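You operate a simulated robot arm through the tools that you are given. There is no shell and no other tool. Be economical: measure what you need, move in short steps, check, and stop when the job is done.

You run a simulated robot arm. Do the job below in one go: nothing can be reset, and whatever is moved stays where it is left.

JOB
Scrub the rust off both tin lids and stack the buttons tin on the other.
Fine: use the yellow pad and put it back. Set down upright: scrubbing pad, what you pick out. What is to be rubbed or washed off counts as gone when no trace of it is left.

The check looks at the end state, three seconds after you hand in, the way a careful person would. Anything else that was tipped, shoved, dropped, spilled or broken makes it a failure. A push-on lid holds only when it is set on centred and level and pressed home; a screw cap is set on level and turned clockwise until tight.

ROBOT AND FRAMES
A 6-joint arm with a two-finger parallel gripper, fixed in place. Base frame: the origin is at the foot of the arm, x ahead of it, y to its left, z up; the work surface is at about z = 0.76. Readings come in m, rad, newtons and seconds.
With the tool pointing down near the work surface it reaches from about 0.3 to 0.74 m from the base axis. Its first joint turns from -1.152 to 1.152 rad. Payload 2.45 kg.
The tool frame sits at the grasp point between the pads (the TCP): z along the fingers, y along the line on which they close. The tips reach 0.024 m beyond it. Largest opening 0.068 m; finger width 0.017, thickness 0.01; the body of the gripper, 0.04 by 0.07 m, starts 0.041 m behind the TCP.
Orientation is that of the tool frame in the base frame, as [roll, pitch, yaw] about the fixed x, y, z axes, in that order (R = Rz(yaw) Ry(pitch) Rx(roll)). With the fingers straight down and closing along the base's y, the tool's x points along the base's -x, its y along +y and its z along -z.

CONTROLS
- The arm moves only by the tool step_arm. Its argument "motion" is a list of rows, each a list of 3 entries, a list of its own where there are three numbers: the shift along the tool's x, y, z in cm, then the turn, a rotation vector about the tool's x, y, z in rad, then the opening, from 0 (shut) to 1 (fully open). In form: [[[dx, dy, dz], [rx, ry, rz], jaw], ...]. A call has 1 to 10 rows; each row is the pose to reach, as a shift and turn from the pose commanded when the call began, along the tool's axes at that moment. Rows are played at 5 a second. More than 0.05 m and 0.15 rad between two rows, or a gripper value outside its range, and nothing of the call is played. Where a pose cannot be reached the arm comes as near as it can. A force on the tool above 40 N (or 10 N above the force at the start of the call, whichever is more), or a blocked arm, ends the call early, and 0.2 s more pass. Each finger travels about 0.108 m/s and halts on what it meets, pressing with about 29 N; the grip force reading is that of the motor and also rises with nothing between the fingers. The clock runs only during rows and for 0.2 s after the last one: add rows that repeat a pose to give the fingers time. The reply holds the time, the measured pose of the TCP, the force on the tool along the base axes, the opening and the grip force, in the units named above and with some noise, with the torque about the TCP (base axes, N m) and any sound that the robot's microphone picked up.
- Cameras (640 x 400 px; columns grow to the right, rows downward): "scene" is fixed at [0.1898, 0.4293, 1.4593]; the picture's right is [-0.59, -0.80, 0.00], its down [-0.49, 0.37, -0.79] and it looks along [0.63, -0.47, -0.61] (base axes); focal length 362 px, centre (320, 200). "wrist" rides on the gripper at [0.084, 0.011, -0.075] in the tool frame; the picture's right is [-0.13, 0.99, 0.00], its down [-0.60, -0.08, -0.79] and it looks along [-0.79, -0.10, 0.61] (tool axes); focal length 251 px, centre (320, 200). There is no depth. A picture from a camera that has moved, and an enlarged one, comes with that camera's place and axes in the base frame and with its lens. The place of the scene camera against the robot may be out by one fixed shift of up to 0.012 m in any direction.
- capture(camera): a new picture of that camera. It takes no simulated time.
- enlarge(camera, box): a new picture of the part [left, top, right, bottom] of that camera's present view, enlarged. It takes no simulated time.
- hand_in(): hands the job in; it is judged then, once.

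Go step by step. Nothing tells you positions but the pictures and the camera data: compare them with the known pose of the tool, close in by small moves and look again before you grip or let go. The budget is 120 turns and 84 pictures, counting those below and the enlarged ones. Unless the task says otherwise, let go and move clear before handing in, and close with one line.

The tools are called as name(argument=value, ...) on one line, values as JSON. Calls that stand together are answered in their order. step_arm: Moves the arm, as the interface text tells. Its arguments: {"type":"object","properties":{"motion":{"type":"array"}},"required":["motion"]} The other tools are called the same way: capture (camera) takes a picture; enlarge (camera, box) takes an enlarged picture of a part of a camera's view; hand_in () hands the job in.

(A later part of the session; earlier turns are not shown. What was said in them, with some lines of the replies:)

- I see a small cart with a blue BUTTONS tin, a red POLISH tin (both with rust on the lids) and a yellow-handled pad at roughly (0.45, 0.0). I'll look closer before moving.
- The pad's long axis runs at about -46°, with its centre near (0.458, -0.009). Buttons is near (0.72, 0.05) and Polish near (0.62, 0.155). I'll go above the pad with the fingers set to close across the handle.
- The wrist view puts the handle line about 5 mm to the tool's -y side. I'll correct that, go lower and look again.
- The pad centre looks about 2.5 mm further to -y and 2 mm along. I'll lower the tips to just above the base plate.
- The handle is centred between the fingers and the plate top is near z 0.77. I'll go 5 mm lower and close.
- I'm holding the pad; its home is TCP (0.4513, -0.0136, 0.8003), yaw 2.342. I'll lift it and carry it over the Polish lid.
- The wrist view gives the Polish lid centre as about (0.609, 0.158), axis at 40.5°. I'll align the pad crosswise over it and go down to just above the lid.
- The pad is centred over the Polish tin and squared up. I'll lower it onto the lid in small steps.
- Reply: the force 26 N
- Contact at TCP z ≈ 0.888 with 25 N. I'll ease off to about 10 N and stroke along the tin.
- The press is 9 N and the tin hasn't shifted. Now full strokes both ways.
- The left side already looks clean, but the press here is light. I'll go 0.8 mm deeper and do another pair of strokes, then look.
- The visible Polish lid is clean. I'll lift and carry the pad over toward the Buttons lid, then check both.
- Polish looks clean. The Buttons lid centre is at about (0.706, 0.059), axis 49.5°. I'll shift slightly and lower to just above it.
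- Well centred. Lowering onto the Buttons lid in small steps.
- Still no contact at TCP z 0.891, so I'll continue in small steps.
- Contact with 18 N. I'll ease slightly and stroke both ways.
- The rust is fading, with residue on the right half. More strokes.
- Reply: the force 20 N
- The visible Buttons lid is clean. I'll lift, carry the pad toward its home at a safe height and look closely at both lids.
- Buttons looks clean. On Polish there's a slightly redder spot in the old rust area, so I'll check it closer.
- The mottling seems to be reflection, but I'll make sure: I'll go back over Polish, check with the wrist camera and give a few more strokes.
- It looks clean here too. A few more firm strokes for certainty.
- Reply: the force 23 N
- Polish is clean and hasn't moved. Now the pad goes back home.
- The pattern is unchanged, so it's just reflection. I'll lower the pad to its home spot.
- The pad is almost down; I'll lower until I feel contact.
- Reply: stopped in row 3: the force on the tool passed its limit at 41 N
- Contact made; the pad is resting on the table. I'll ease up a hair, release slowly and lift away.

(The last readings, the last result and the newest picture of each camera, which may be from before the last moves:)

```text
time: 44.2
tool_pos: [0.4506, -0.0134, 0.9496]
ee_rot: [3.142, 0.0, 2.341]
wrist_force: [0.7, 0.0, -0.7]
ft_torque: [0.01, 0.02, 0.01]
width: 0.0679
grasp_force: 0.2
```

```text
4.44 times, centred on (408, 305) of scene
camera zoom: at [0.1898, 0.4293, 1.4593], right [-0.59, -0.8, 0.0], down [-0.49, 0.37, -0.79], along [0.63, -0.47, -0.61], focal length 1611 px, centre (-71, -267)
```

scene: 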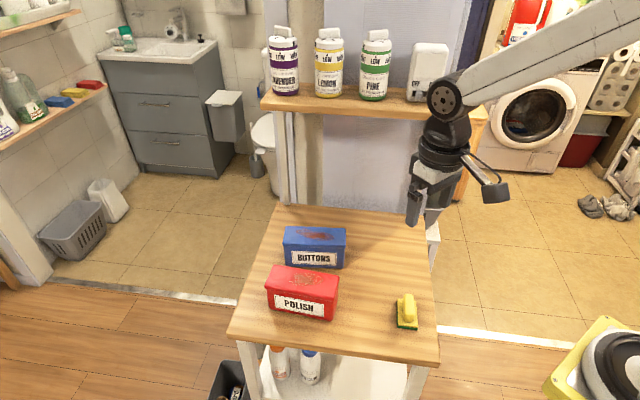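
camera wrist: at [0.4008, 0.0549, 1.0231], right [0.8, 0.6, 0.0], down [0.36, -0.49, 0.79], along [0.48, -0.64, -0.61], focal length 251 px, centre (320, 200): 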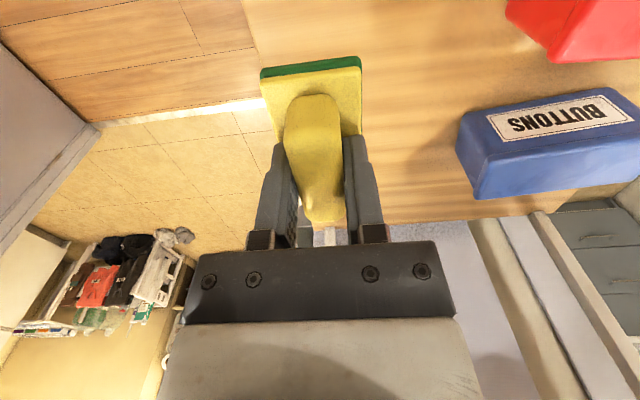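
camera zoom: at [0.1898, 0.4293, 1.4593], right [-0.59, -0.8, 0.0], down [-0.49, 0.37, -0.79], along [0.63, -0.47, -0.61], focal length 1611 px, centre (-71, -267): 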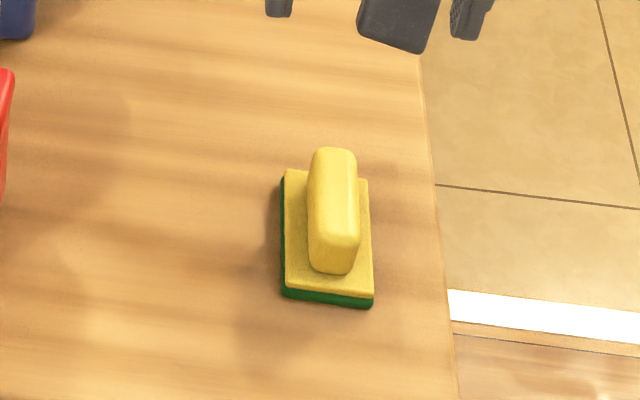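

The pad sits upright within about 5 mm of its original spot. Next is the Buttons tin: I'll move over it and turn so the fingers straddle its width.

step_arm(motion=[[[-1.8, 3.3, -0.5], [0, 0, -0.12], 1], [[-3.6, 6.6, -0.5], [0, 0, -0.24], 1], [[-5.4, 9.9, -0.5], [0, 0, -0.36], 1], [[-7.2, 13.2, -0.5], [0, 0, -0.48], 1], [[-9, 16.6, -0.5], [0, 0, -0.6], 1], [[-10.8, 19.9, -0.5], [0, 0, -0.72], 1], [[-12.7, 23.2, -0.5], [0, 0, -0.84], 1], [[-12.7, 23.2, -0.5], [0, 0, -0.84], 1]])

step_arm(motion=[[[0, 0, 0], [0, 0, -0.14], 1], [[0, 0, 0], [0, 0, -0.28], 1], [[0, 0, 0], [0, 0, -0.42], 1], [[0, 0, 0], [0, 0, -0.56], 1], [[0, 0, 0], [0, 0, -0.7], 1], [[0, 0, 0], [0, 0, -0.82], 1], [[0, 0, 0], [0, 0, -0.82], 1]])

capture(camera="wrist")

enlarge(camera="scene", box=[256, 190, 368, 280])

```text
time: 46.0
tool_pos: [0.7074, 0.0545, 0.9518]
ee_rot: [-3.139, 0.0, -3.097]
wrist_force: [-0.3, 0.2, 0.0]
ft_torque: [-0.01, 0.01, -0.03]
width: 0.0678
grasp_force: 0.0
```

```text
time: 47.6
tool_pos: [0.706, 0.0573, 0.9536]
ee_rot: [-3.141, 0.0, -2.278]
wrist_force: [0.0, 0.4, -0.9]
ft_torque: [0.02, -0.01, 0.01]
width: 0.068
grasp_force: 0.0
```

```text
46 pictures are left
camera wrist: at [0.644, 0.0005, 1.0285], right [-0.67, 0.74, 0.0], down [0.45, 0.41, 0.79], along [0.59, 0.53, -0.61], focal length 251 px, centre (320, 200)
```

wrist: 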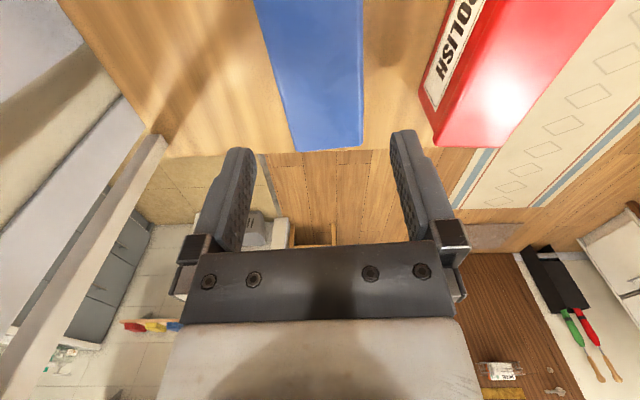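

```text
4.44 times, centred on (312, 235) of scene
camera zoom: at [0.1898, 0.4293, 1.4593], right [-0.59, -0.8, 0.0], down [-0.49, 0.37, -0.79], along [0.63, -0.47, -0.61], focal length 1611 px, centre (356, 44)
```

zoom: 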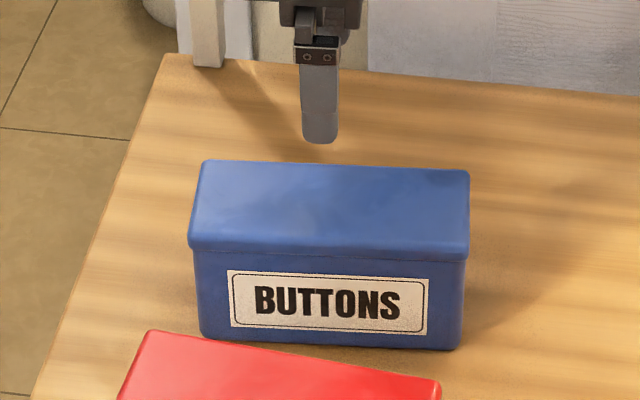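

The tin's midline is about 2.4 mm to the tool's -y side. I'll correct that and go down to just above the lid.

step_arm(motion=[[[0, -0.24, 2], [0, 0, -0.015], 1], [[0, -0.24, 4.5], [0, 0, -0.015], 1], [[0, -0.24, 7.0], [0, 0, -0.015], 1], [[0, -0.24, 7.0], [0, 0, -0.015], 1]])

capture(camera="wrist")

enlarge(camera="scene", box=[256, 190, 368, 280])

```text
time: 48.6
tool_pos: [0.7088, 0.0545, 0.8812]
ee_rot: [-3.141, 0.0, -2.265]
wrist_force: [-0.7, -1.1, -0.5]
ft_torque: [0.02, 0.0, 0.0]
width: 0.0682
grasp_force: 0.1
```

```text
44 pictures are left
camera wrist: at [0.6465, -0.0027, 0.9578], right [-0.68, 0.73, 0.0], down [0.45, 0.41, 0.79], along [0.58, 0.54, -0.61], focal length 251 px, centre (320, 200)
```

wrist: 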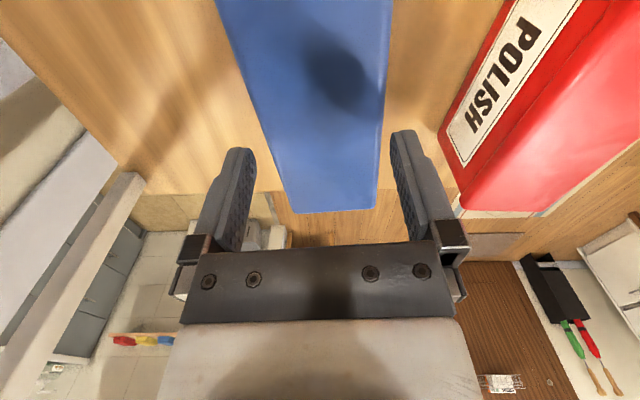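

```text
4.44 times, centred on (312, 235) of scene
camera zoom: at [0.1898, 0.4293, 1.4593], right [-0.59, -0.8, 0.0], down [-0.49, 0.37, -0.79], along [0.63, -0.47, -0.61], focal length 1611 px, centre (356, 44)
```

zoom: 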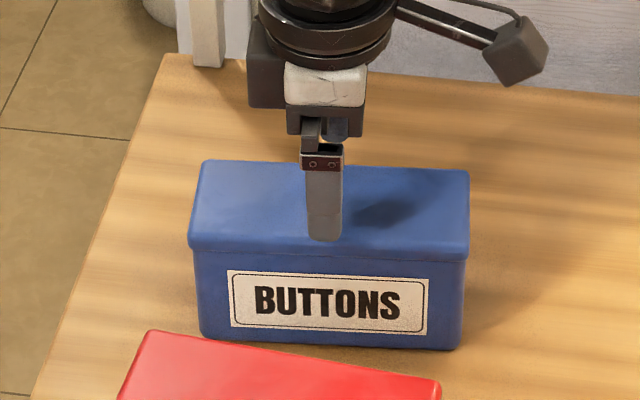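

I need the finger-to-lid clearance more exactly, so I'll zoom in on the wrist view.

enlarge(camera="wrist", box=[200, 80, 440, 230])

enlarge(camera="scene", box=[290, 200, 350, 250])

```text
2.67 times, centred on (320, 155) of wrist
camera zoom: at [0.6465, -0.0027, 0.9578], right [-0.68, 0.73, 0.0], down [0.45, 0.41, 0.79], along [0.58, 0.54, -0.61], focal length 670 px, centre (320, 320)
```

zoom: 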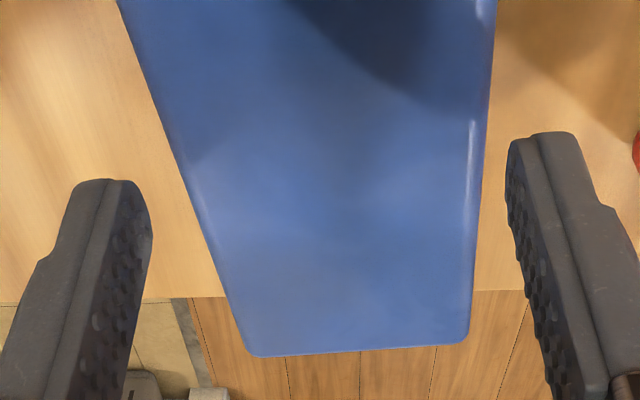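

```text
8.00 times, centred on (320, 225) of scene
camera zoom: at [0.1898, 0.4293, 1.4593], right [-0.59, -0.8, 0.0], down [-0.49, 0.37, -0.79], along [0.63, -0.47, -0.61], focal length 2899 px, centre (320, 0)
```

zoom: 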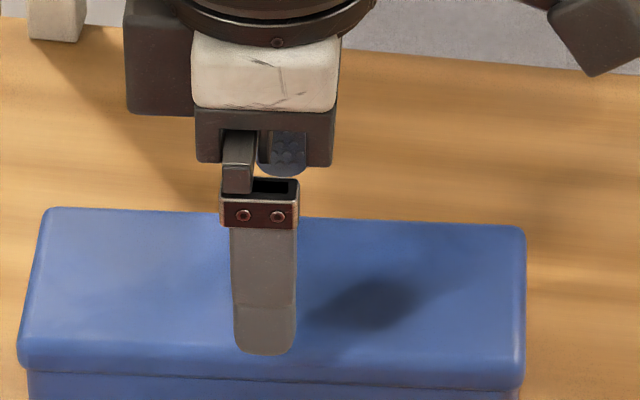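

The fingers need about 1.8 mm in +y to be centred. I'll shift and descend carefully past the lid edge.

step_arm(motion=[[[0, 0.18, 0], [0, 0, 0], 1], [[0, 0.18, 0.8], [0, 0, 0], 1], [[0, 0.18, 1.3], [0, 0, 0], 1], [[0, 0.18, 1.8], [0, 0, 0], 1], [[0, 0.18, 1.8], [0, 0, 0], 1]])

enlarge(camera="wrist", box=[200, 80, 440, 230])

enlarge(camera="scene", box=[280, 200, 352, 270])

```text
time: 49.8
tool_pos: [0.7062, 0.0565, 0.8643]
ee_rot: [-3.141, -0.002, -2.265]
wrist_force: [0.5, -0.1, -0.6]
ft_torque: [0.03, -0.02, 0.01]
width: 0.068
grasp_force: 0.1
```

```text
2.67 times, centred on (320, 155) of wrist
camera zoom: at [0.6447, -0.001, 0.9397], right [-0.68, 0.73, 0.0], down [0.45, 0.41, 0.79], along [0.58, 0.54, -0.61], focal length 670 px, centre (320, 320)
```

zoom: 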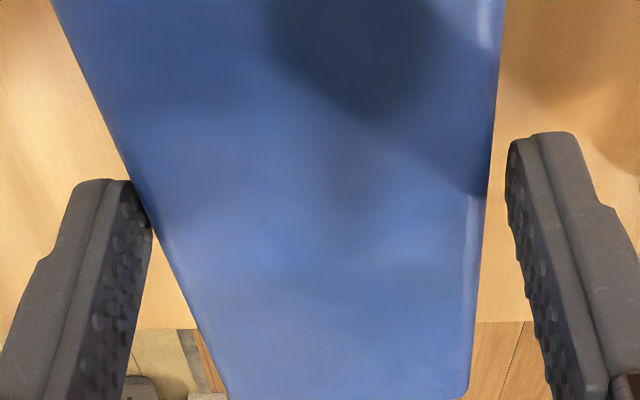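

```text
5.71 times, centred on (316, 235) of scene
camera zoom: at [0.1898, 0.4293, 1.4593], right [-0.59, -0.8, 0.0], down [-0.49, 0.37, -0.79], along [0.63, -0.47, -0.61], focal length 2071 px, centre (343, 0)
```

zoom: 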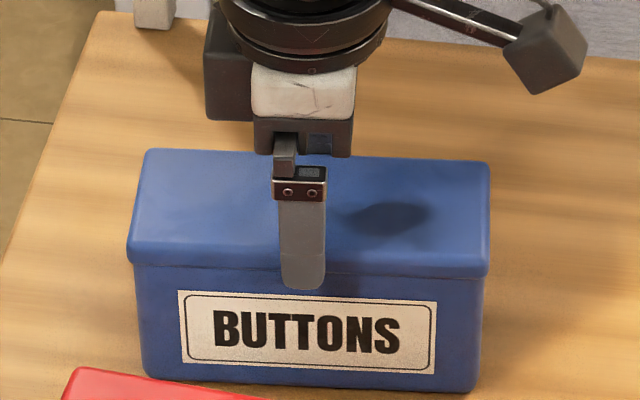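

The tips are beside the lid with clearance both sides and no force. Descending to grasp depth.

step_arm(motion=[[[0, -0.06, 1], [0, 0, 0], 1], [[0, -0.06, 2.0], [0, 0, 0], 1], [[0, -0.06, 3.0], [0, 0, 0], 1], [[0, -0.06, 4.2], [0, 0, 0], 1], [[0, -0.06, 4.2], [0, 0, 0], 1]])

enlarge(camera="scene", box=[280, 200, 352, 270])

```text
time: 51.0
tool_pos: [0.7067, 0.0538, 0.8228]
ee_rot: [-3.141, -0.001, -2.265]
wrist_force: [0.7, -0.2, 0.1]
ft_torque: [-0.03, 0.04, 0.02]
width: 0.068
grasp_force: 0.1
```

```text
5.71 times, centred on (316, 235) of scene
camera zoom: at [0.1898, 0.4293, 1.4593], right [-0.59, -0.8, 0.0], down [-0.49, 0.37, -0.79], along [0.63, -0.47, -0.61], focal length 2071 px, centre (343, 0)
```

zoom: 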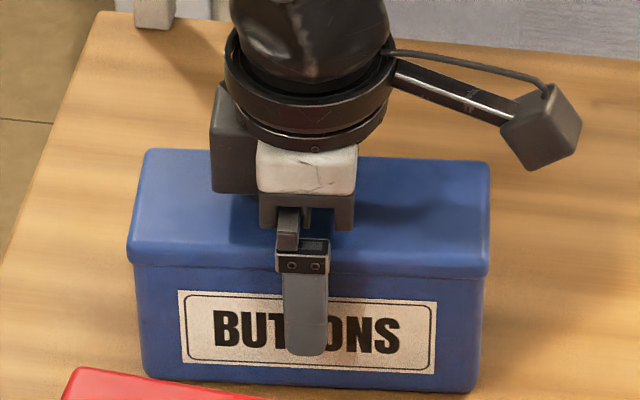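

Good placement near mid-tin. Closing, then a small test lift.

step_arm(motion=[[[0, 0, 0], [0, 0, 0], 0.9], [[0, 0, 0], [0, 0, 0], 0.8], [[0, 0, 0], [0, 0, 0], 0.7], [[0, 0, 0], [0, 0, 0], 0.5], [[0, 0, 0], [0, 0, 0], 0], [[0, 0, 0], [0, 0, 0], 0], [[0, 0, -0.5], [0, 0, 0], 0], [[0, 0, -1.2], [0, 0, 0], 0], [[0, 0, -1.2], [0, 0, 0], 0]])

enlarge(camera="scene", box=[280, 200, 352, 270])

```text
time: 53.0
tool_pos: [0.7083, 0.0552, 0.8343]
ee_rot: [-3.142, 0.0, -2.266]
wrist_force: [-0.7, -0.2, -1.0]
ft_torque: [0.03, -0.01, 0.0]
width: 0.0626
grasp_force: 28.7
```

```text
5.71 times, centred on (316, 235) of scene
camera zoom: at [0.1899, 0.4293, 1.4593], right [-0.59, -0.8, 0.0], down [-0.49, 0.37, -0.79], along [0.63, -0.47, -0.61], focal length 2071 px, centre (343, 0)
```

zoom: 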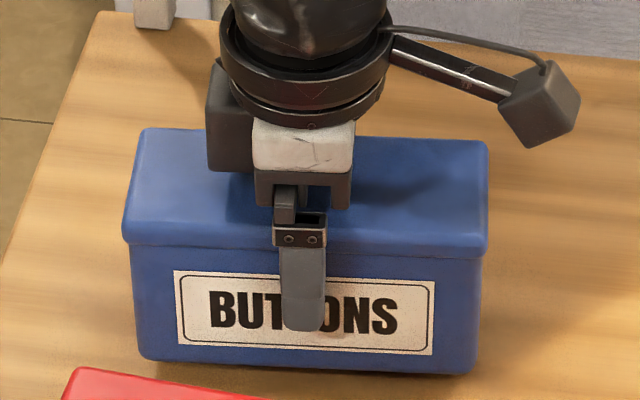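

The whole tin lifts as one piece, level. I'll raise it and carry it over Polish, aligning its direction.

step_arm(motion=[[[0, 0, -4.5], [0, 0, 0], 0], [[0, 0, -9], [0, 0, 0], 0], [[0, 0, -13], [0, 0, 0], 0], [[-0.4, 3.5, -13], [0, 0, 0.05], 0], [[-0.8, 7, -13], [0, 0, 0.1], 0], [[-1.2, 10.5, -13], [0, 0, 0.14], 0], [[-1.5, 14, -13], [0, 0, 0.17], 0], [[-1.5, 14, -13], [0, 0, 0.17], 0]])

capture(camera="wrist")

enlarge(camera="scene", box=[240, 180, 368, 330])

```text
time: 54.8
tool_pos: [0.611, 0.1569, 0.9611]
ee_rot: [-3.141, 0.002, -2.437]
wrist_force: [-0.7, 1.3, -0.9]
ft_torque: [0.03, -0.01, 0.02]
width: 0.0628
grasp_force: 28.7
```

```text
36 pictures are left
camera wrist: at [0.5397, 0.1104, 1.0374], right [-0.54, 0.84, 0.0], down [0.51, 0.33, 0.79], along [0.67, 0.43, -0.61], focal length 251 px, centre (320, 200)
```

wrist: 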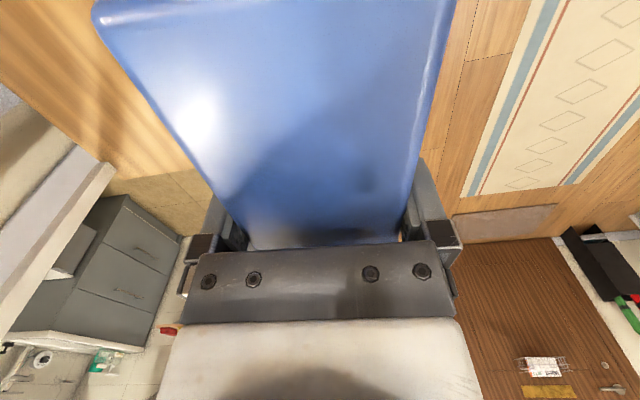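

```text
2.67 times, centred on (304, 255) of scene
camera zoom: at [0.1898, 0.4293, 1.4593], right [-0.59, -0.8, 0.0], down [-0.49, 0.37, -0.79], along [0.63, -0.47, -0.61], focal length 966 px, centre (363, 53)
```

zoom: 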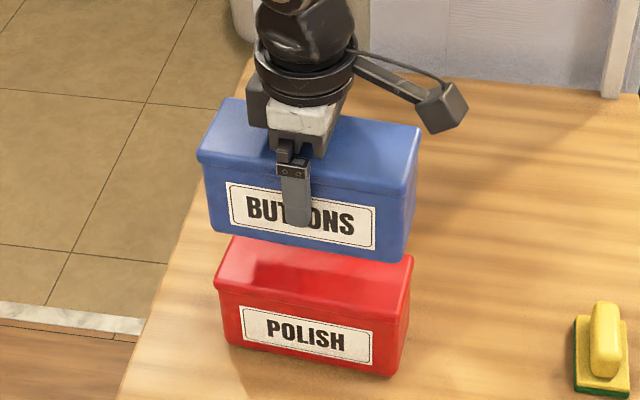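

Aligned well in direction. I'll lower to about 1.5 cm above Polish and measure the corners.

step_arm(motion=[[[0, 0, 1.5], [0, 0, 0], 0], [[0, 0, 3.2], [0, 0, 0], 0], [[0, 0, 3.2], [0, 0, 0], 0]])

enlarge(camera="scene", box=[248, 216, 358, 330])

```text
time: 55.6
tool_pos: [0.6103, 0.1563, 0.9302]
ee_rot: [3.142, -0.001, -2.435]
wrist_force: [-0.3, -0.3, -0.5]
ft_torque: [-0.03, 0.01, -0.04]
width: 0.0629
grasp_force: 28.4
```

```text
3.51 times, centred on (303, 273) of scene
camera zoom: at [0.1899, 0.4293, 1.4593], right [-0.59, -0.8, 0.0], down [-0.49, 0.37, -0.79], along [0.63, -0.47, -0.61], focal length 1272 px, centre (380, -56)
```

zoom: 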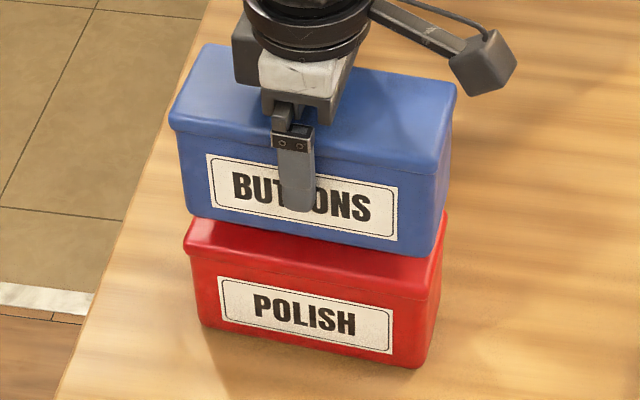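

The pictures put Buttons about 4 mm toward -y from Polish. I'll correct that and lower close to contact.

step_arm(motion=[[[-0.2, 0.3, 0], [0, 0, 0], 0], [[-0.2, 0.3, 0.8], [0, 0, 0], 0], [[-0.2, 0.3, 1.5], [0, 0, 0], 0], [[-0.2, 0.3, 1.5], [0, 0, 0], 0]])

enlarge(camera="scene", box=[248, 216, 358, 330])

```text
time: 56.6
tool_pos: [0.6106, 0.1606, 0.9179]
ee_rot: [3.141, 0.001, -2.435]
wrist_force: [-0.1, -0.2, -1.5]
ft_torque: [-0.01, -0.01, 0.0]
width: 0.0625
grasp_force: 29.2
```

```text
3.51 times, centred on (303, 273) of scene
camera zoom: at [0.1899, 0.4293, 1.4593], right [-0.59, -0.8, 0.0], down [-0.49, 0.37, -0.79], along [0.63, -0.47, -0.61], focal length 1272 px, centre (380, -56)
```

zoom: 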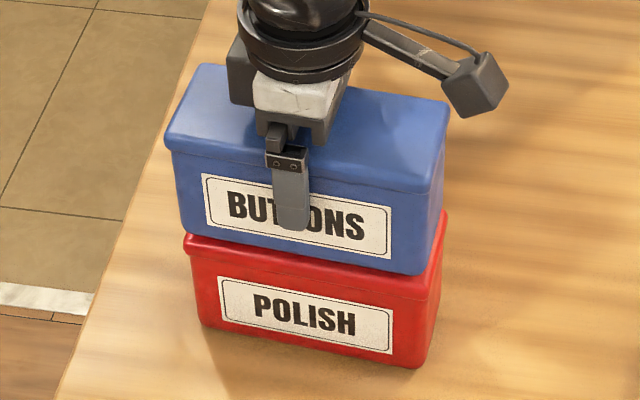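

Now the corners match within 1–2 mm. Lowering until contact.

step_arm(motion=[[[0, 0, 0.2], [0, 0, 0], 0], [[0, 0, 0.4], [0, 0, 0], 0], [[0, 0, 0.4], [0, 0, 0], 0]])

```text
time: 57.4
tool_pos: [0.6086, 0.1594, 0.9126]
ee_rot: [3.141, 0.001, -2.436]
wrist_force: [-0.2, 0.4, -0.9]
ft_torque: [-0.01, -0.03, 0.0]
width: 0.0625
grasp_force: 28.4
```

step_arm(motion=[[[0, 0, 0.1], [0, 0, 0], 0], [[0, 0, 0.2], [0, 0, 0], 0], [[0, 0, 0.2], [0, 0, 0], 0]])

```text
time: 58.2
tool_pos: [0.6109, 0.1589, 0.9126]
ee_rot: [3.141, 0.001, -2.435]
wrist_force: [-0.5, 0.5, -0.8]
ft_torque: [-0.02, -0.04, -0.02]
width: 0.0625
grasp_force: 28.9
```

step_arm(motion=[[[0, 0, 0.1], [0, 0, 0], 0], [[0, 0, 0.1], [0, 0, 0], 0]])

enlarge(camera="scene", box=[264, 260, 344, 310])

```text
time: 58.8
tool_pos: [0.6092, 0.1592, 0.9116]
ee_rot: [-3.14, 0.001, -2.436]
wrist_force: [-0.5, -2.4, 6.0]
ft_torque: [-0.2, 0.2, 0.01]
width: 0.0626
grasp_force: 28.8
```

```text
8.00 times, centred on (304, 285) of scene
camera zoom: at [0.1897, 0.4292, 1.4593], right [-0.59, -0.8, 0.0], down [-0.49, 0.37, -0.79], along [0.63, -0.47, -0.61], focal length 2899 px, centre (448, -480)
```

zoom: 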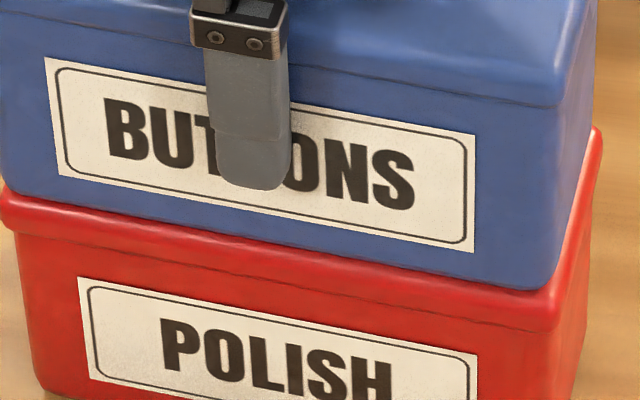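

Contact at 6 N, level and square. Releasing gently and rising straight up.

step_arm(motion=[[[0, 0, 0], [0, 0, 0], 0.9], [[0, 0, 0], [0, 0, 0], 0.95], [[0, 0, 0], [0, 0, 0], 1], [[0, 0, 0], [0, 0, 0], 1], [[0, 0, 0], [0, 0, 0], 1]])

enlarge(camera="scene", box=[248, 216, 358, 330])

enlarge(camera="wrist", box=[140, 80, 500, 280])

```text
time: 60.0
tool_pos: [0.6091, 0.159, 0.9101]
ee_rot: [3.141, 0.001, -2.437]
wrist_force: [0.2, 0.1, -0.7]
ft_torque: [0.01, -0.04, 0.01]
width: 0.0679
grasp_force: 0.0
```

```text
3.51 times, centred on (303, 273) of scene
camera zoom: at [0.1898, 0.4293, 1.4593], right [-0.59, -0.8, 0.0], down [-0.49, 0.37, -0.79], along [0.63, -0.47, -0.61], focal length 1272 px, centre (380, -56)
```

zoom: 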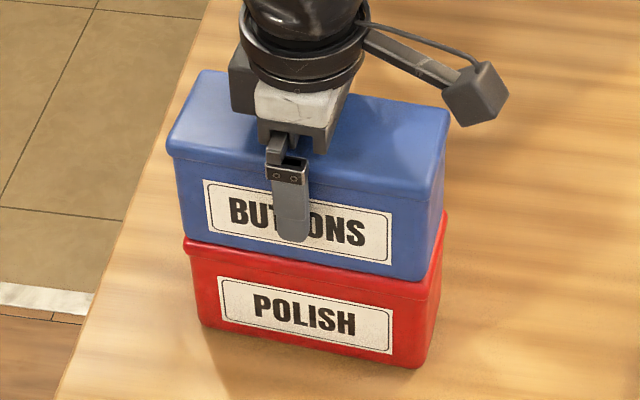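

```text
1.78 times, centred on (320, 180) of wrist
camera zoom: at [0.5386, 0.1138, 0.9862], right [-0.55, 0.84, 0.0], down [0.51, 0.33, 0.79], along [0.67, 0.43, -0.61], focal length 447 px, centre (320, 236)
```

zoom: 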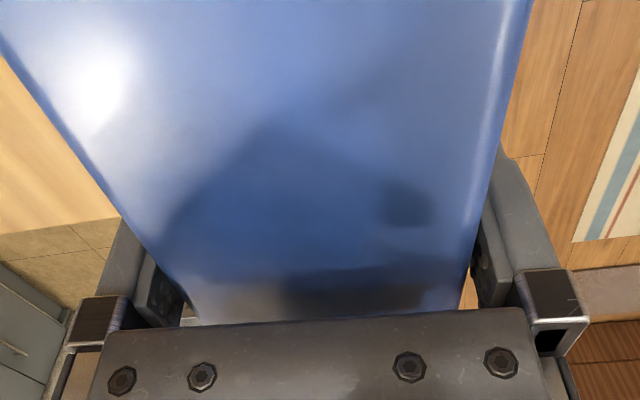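

The stack stands square and the fingers are centred and free. Rising straight up slowly.

step_arm(motion=[[[0, 0, -1], [0, 0, 0], 1], [[0, 0, -2], [0, 0, 0], 1], [[0, 0, -3.5], [0, 0, 0], 1], [[0, 0, -5], [0, 0, 0], 1], [[0, 0, -7], [0, 0, 0], 1], [[0, 0, -10], [0, 0, 0], 1], [[4, 0, -12], [0, 0, 0], 1], [[8, 0, -14], [0, 0, 0], 1], [[12, 0, -16], [0, 0, 0], 1], [[16, -2, -16], [0, 0, 0], 1]])

capture(camera="scene")

enlarge(camera="scene", box=[248, 216, 358, 330])

capture(camera="wrist")

```text
time: 62.2
tool_pos: [0.4988, 0.0393, 1.0731]
ee_rot: [3.14, 0.001, -2.436]
wrist_force: [0.2, -0.7, -0.5]
ft_torque: [0.01, 0.01, 0.01]
width: 0.0678
grasp_force: 0.1
```

```text
29 pictures are left
```

scene: 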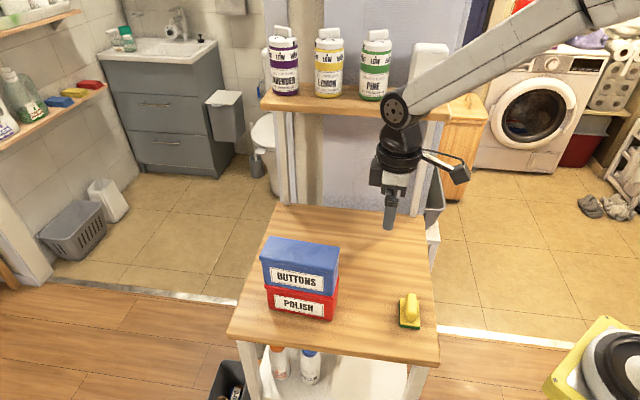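

```text
3.51 times, centred on (303, 273) of scene
camera zoom: at [0.1898, 0.4293, 1.4593], right [-0.59, -0.8, 0.0], down [-0.49, 0.37, -0.79], along [0.63, -0.47, -0.61], focal length 1272 px, centre (380, -56)
```

zoom: 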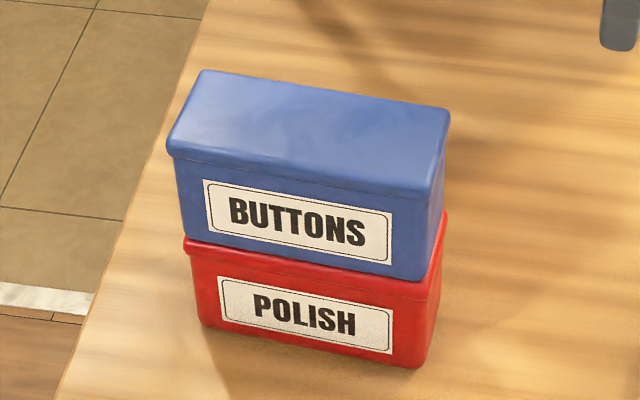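

```text
27 pictures are left
camera wrist: at [0.4282, -0.0053, 1.1484], right [-0.55, 0.84, 0.0], down [0.51, 0.33, 0.79], along [0.66, 0.43, -0.61], focal length 251 px, centre (320, 200)
```

wrist: 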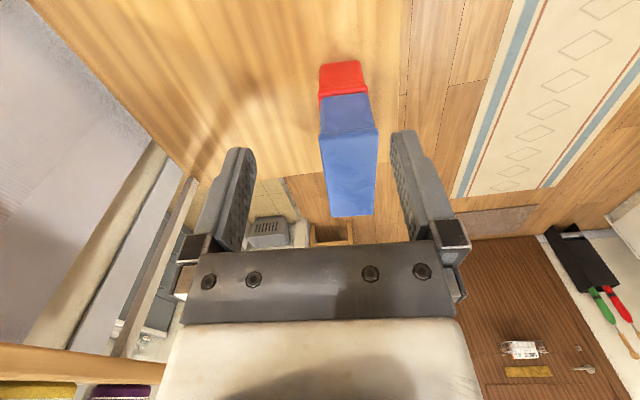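

Buttons sits square on Polish, both lids look clean, the pad is upright in its place and the arm is clear. Handing in.

hand_in()

```text
The job is handed in.
```

I scrubbed both tin lids until no rust showed and stacked the Buttons tin squarely on Polish. The yellow pad is back upright, about 5 mm from its original spot.
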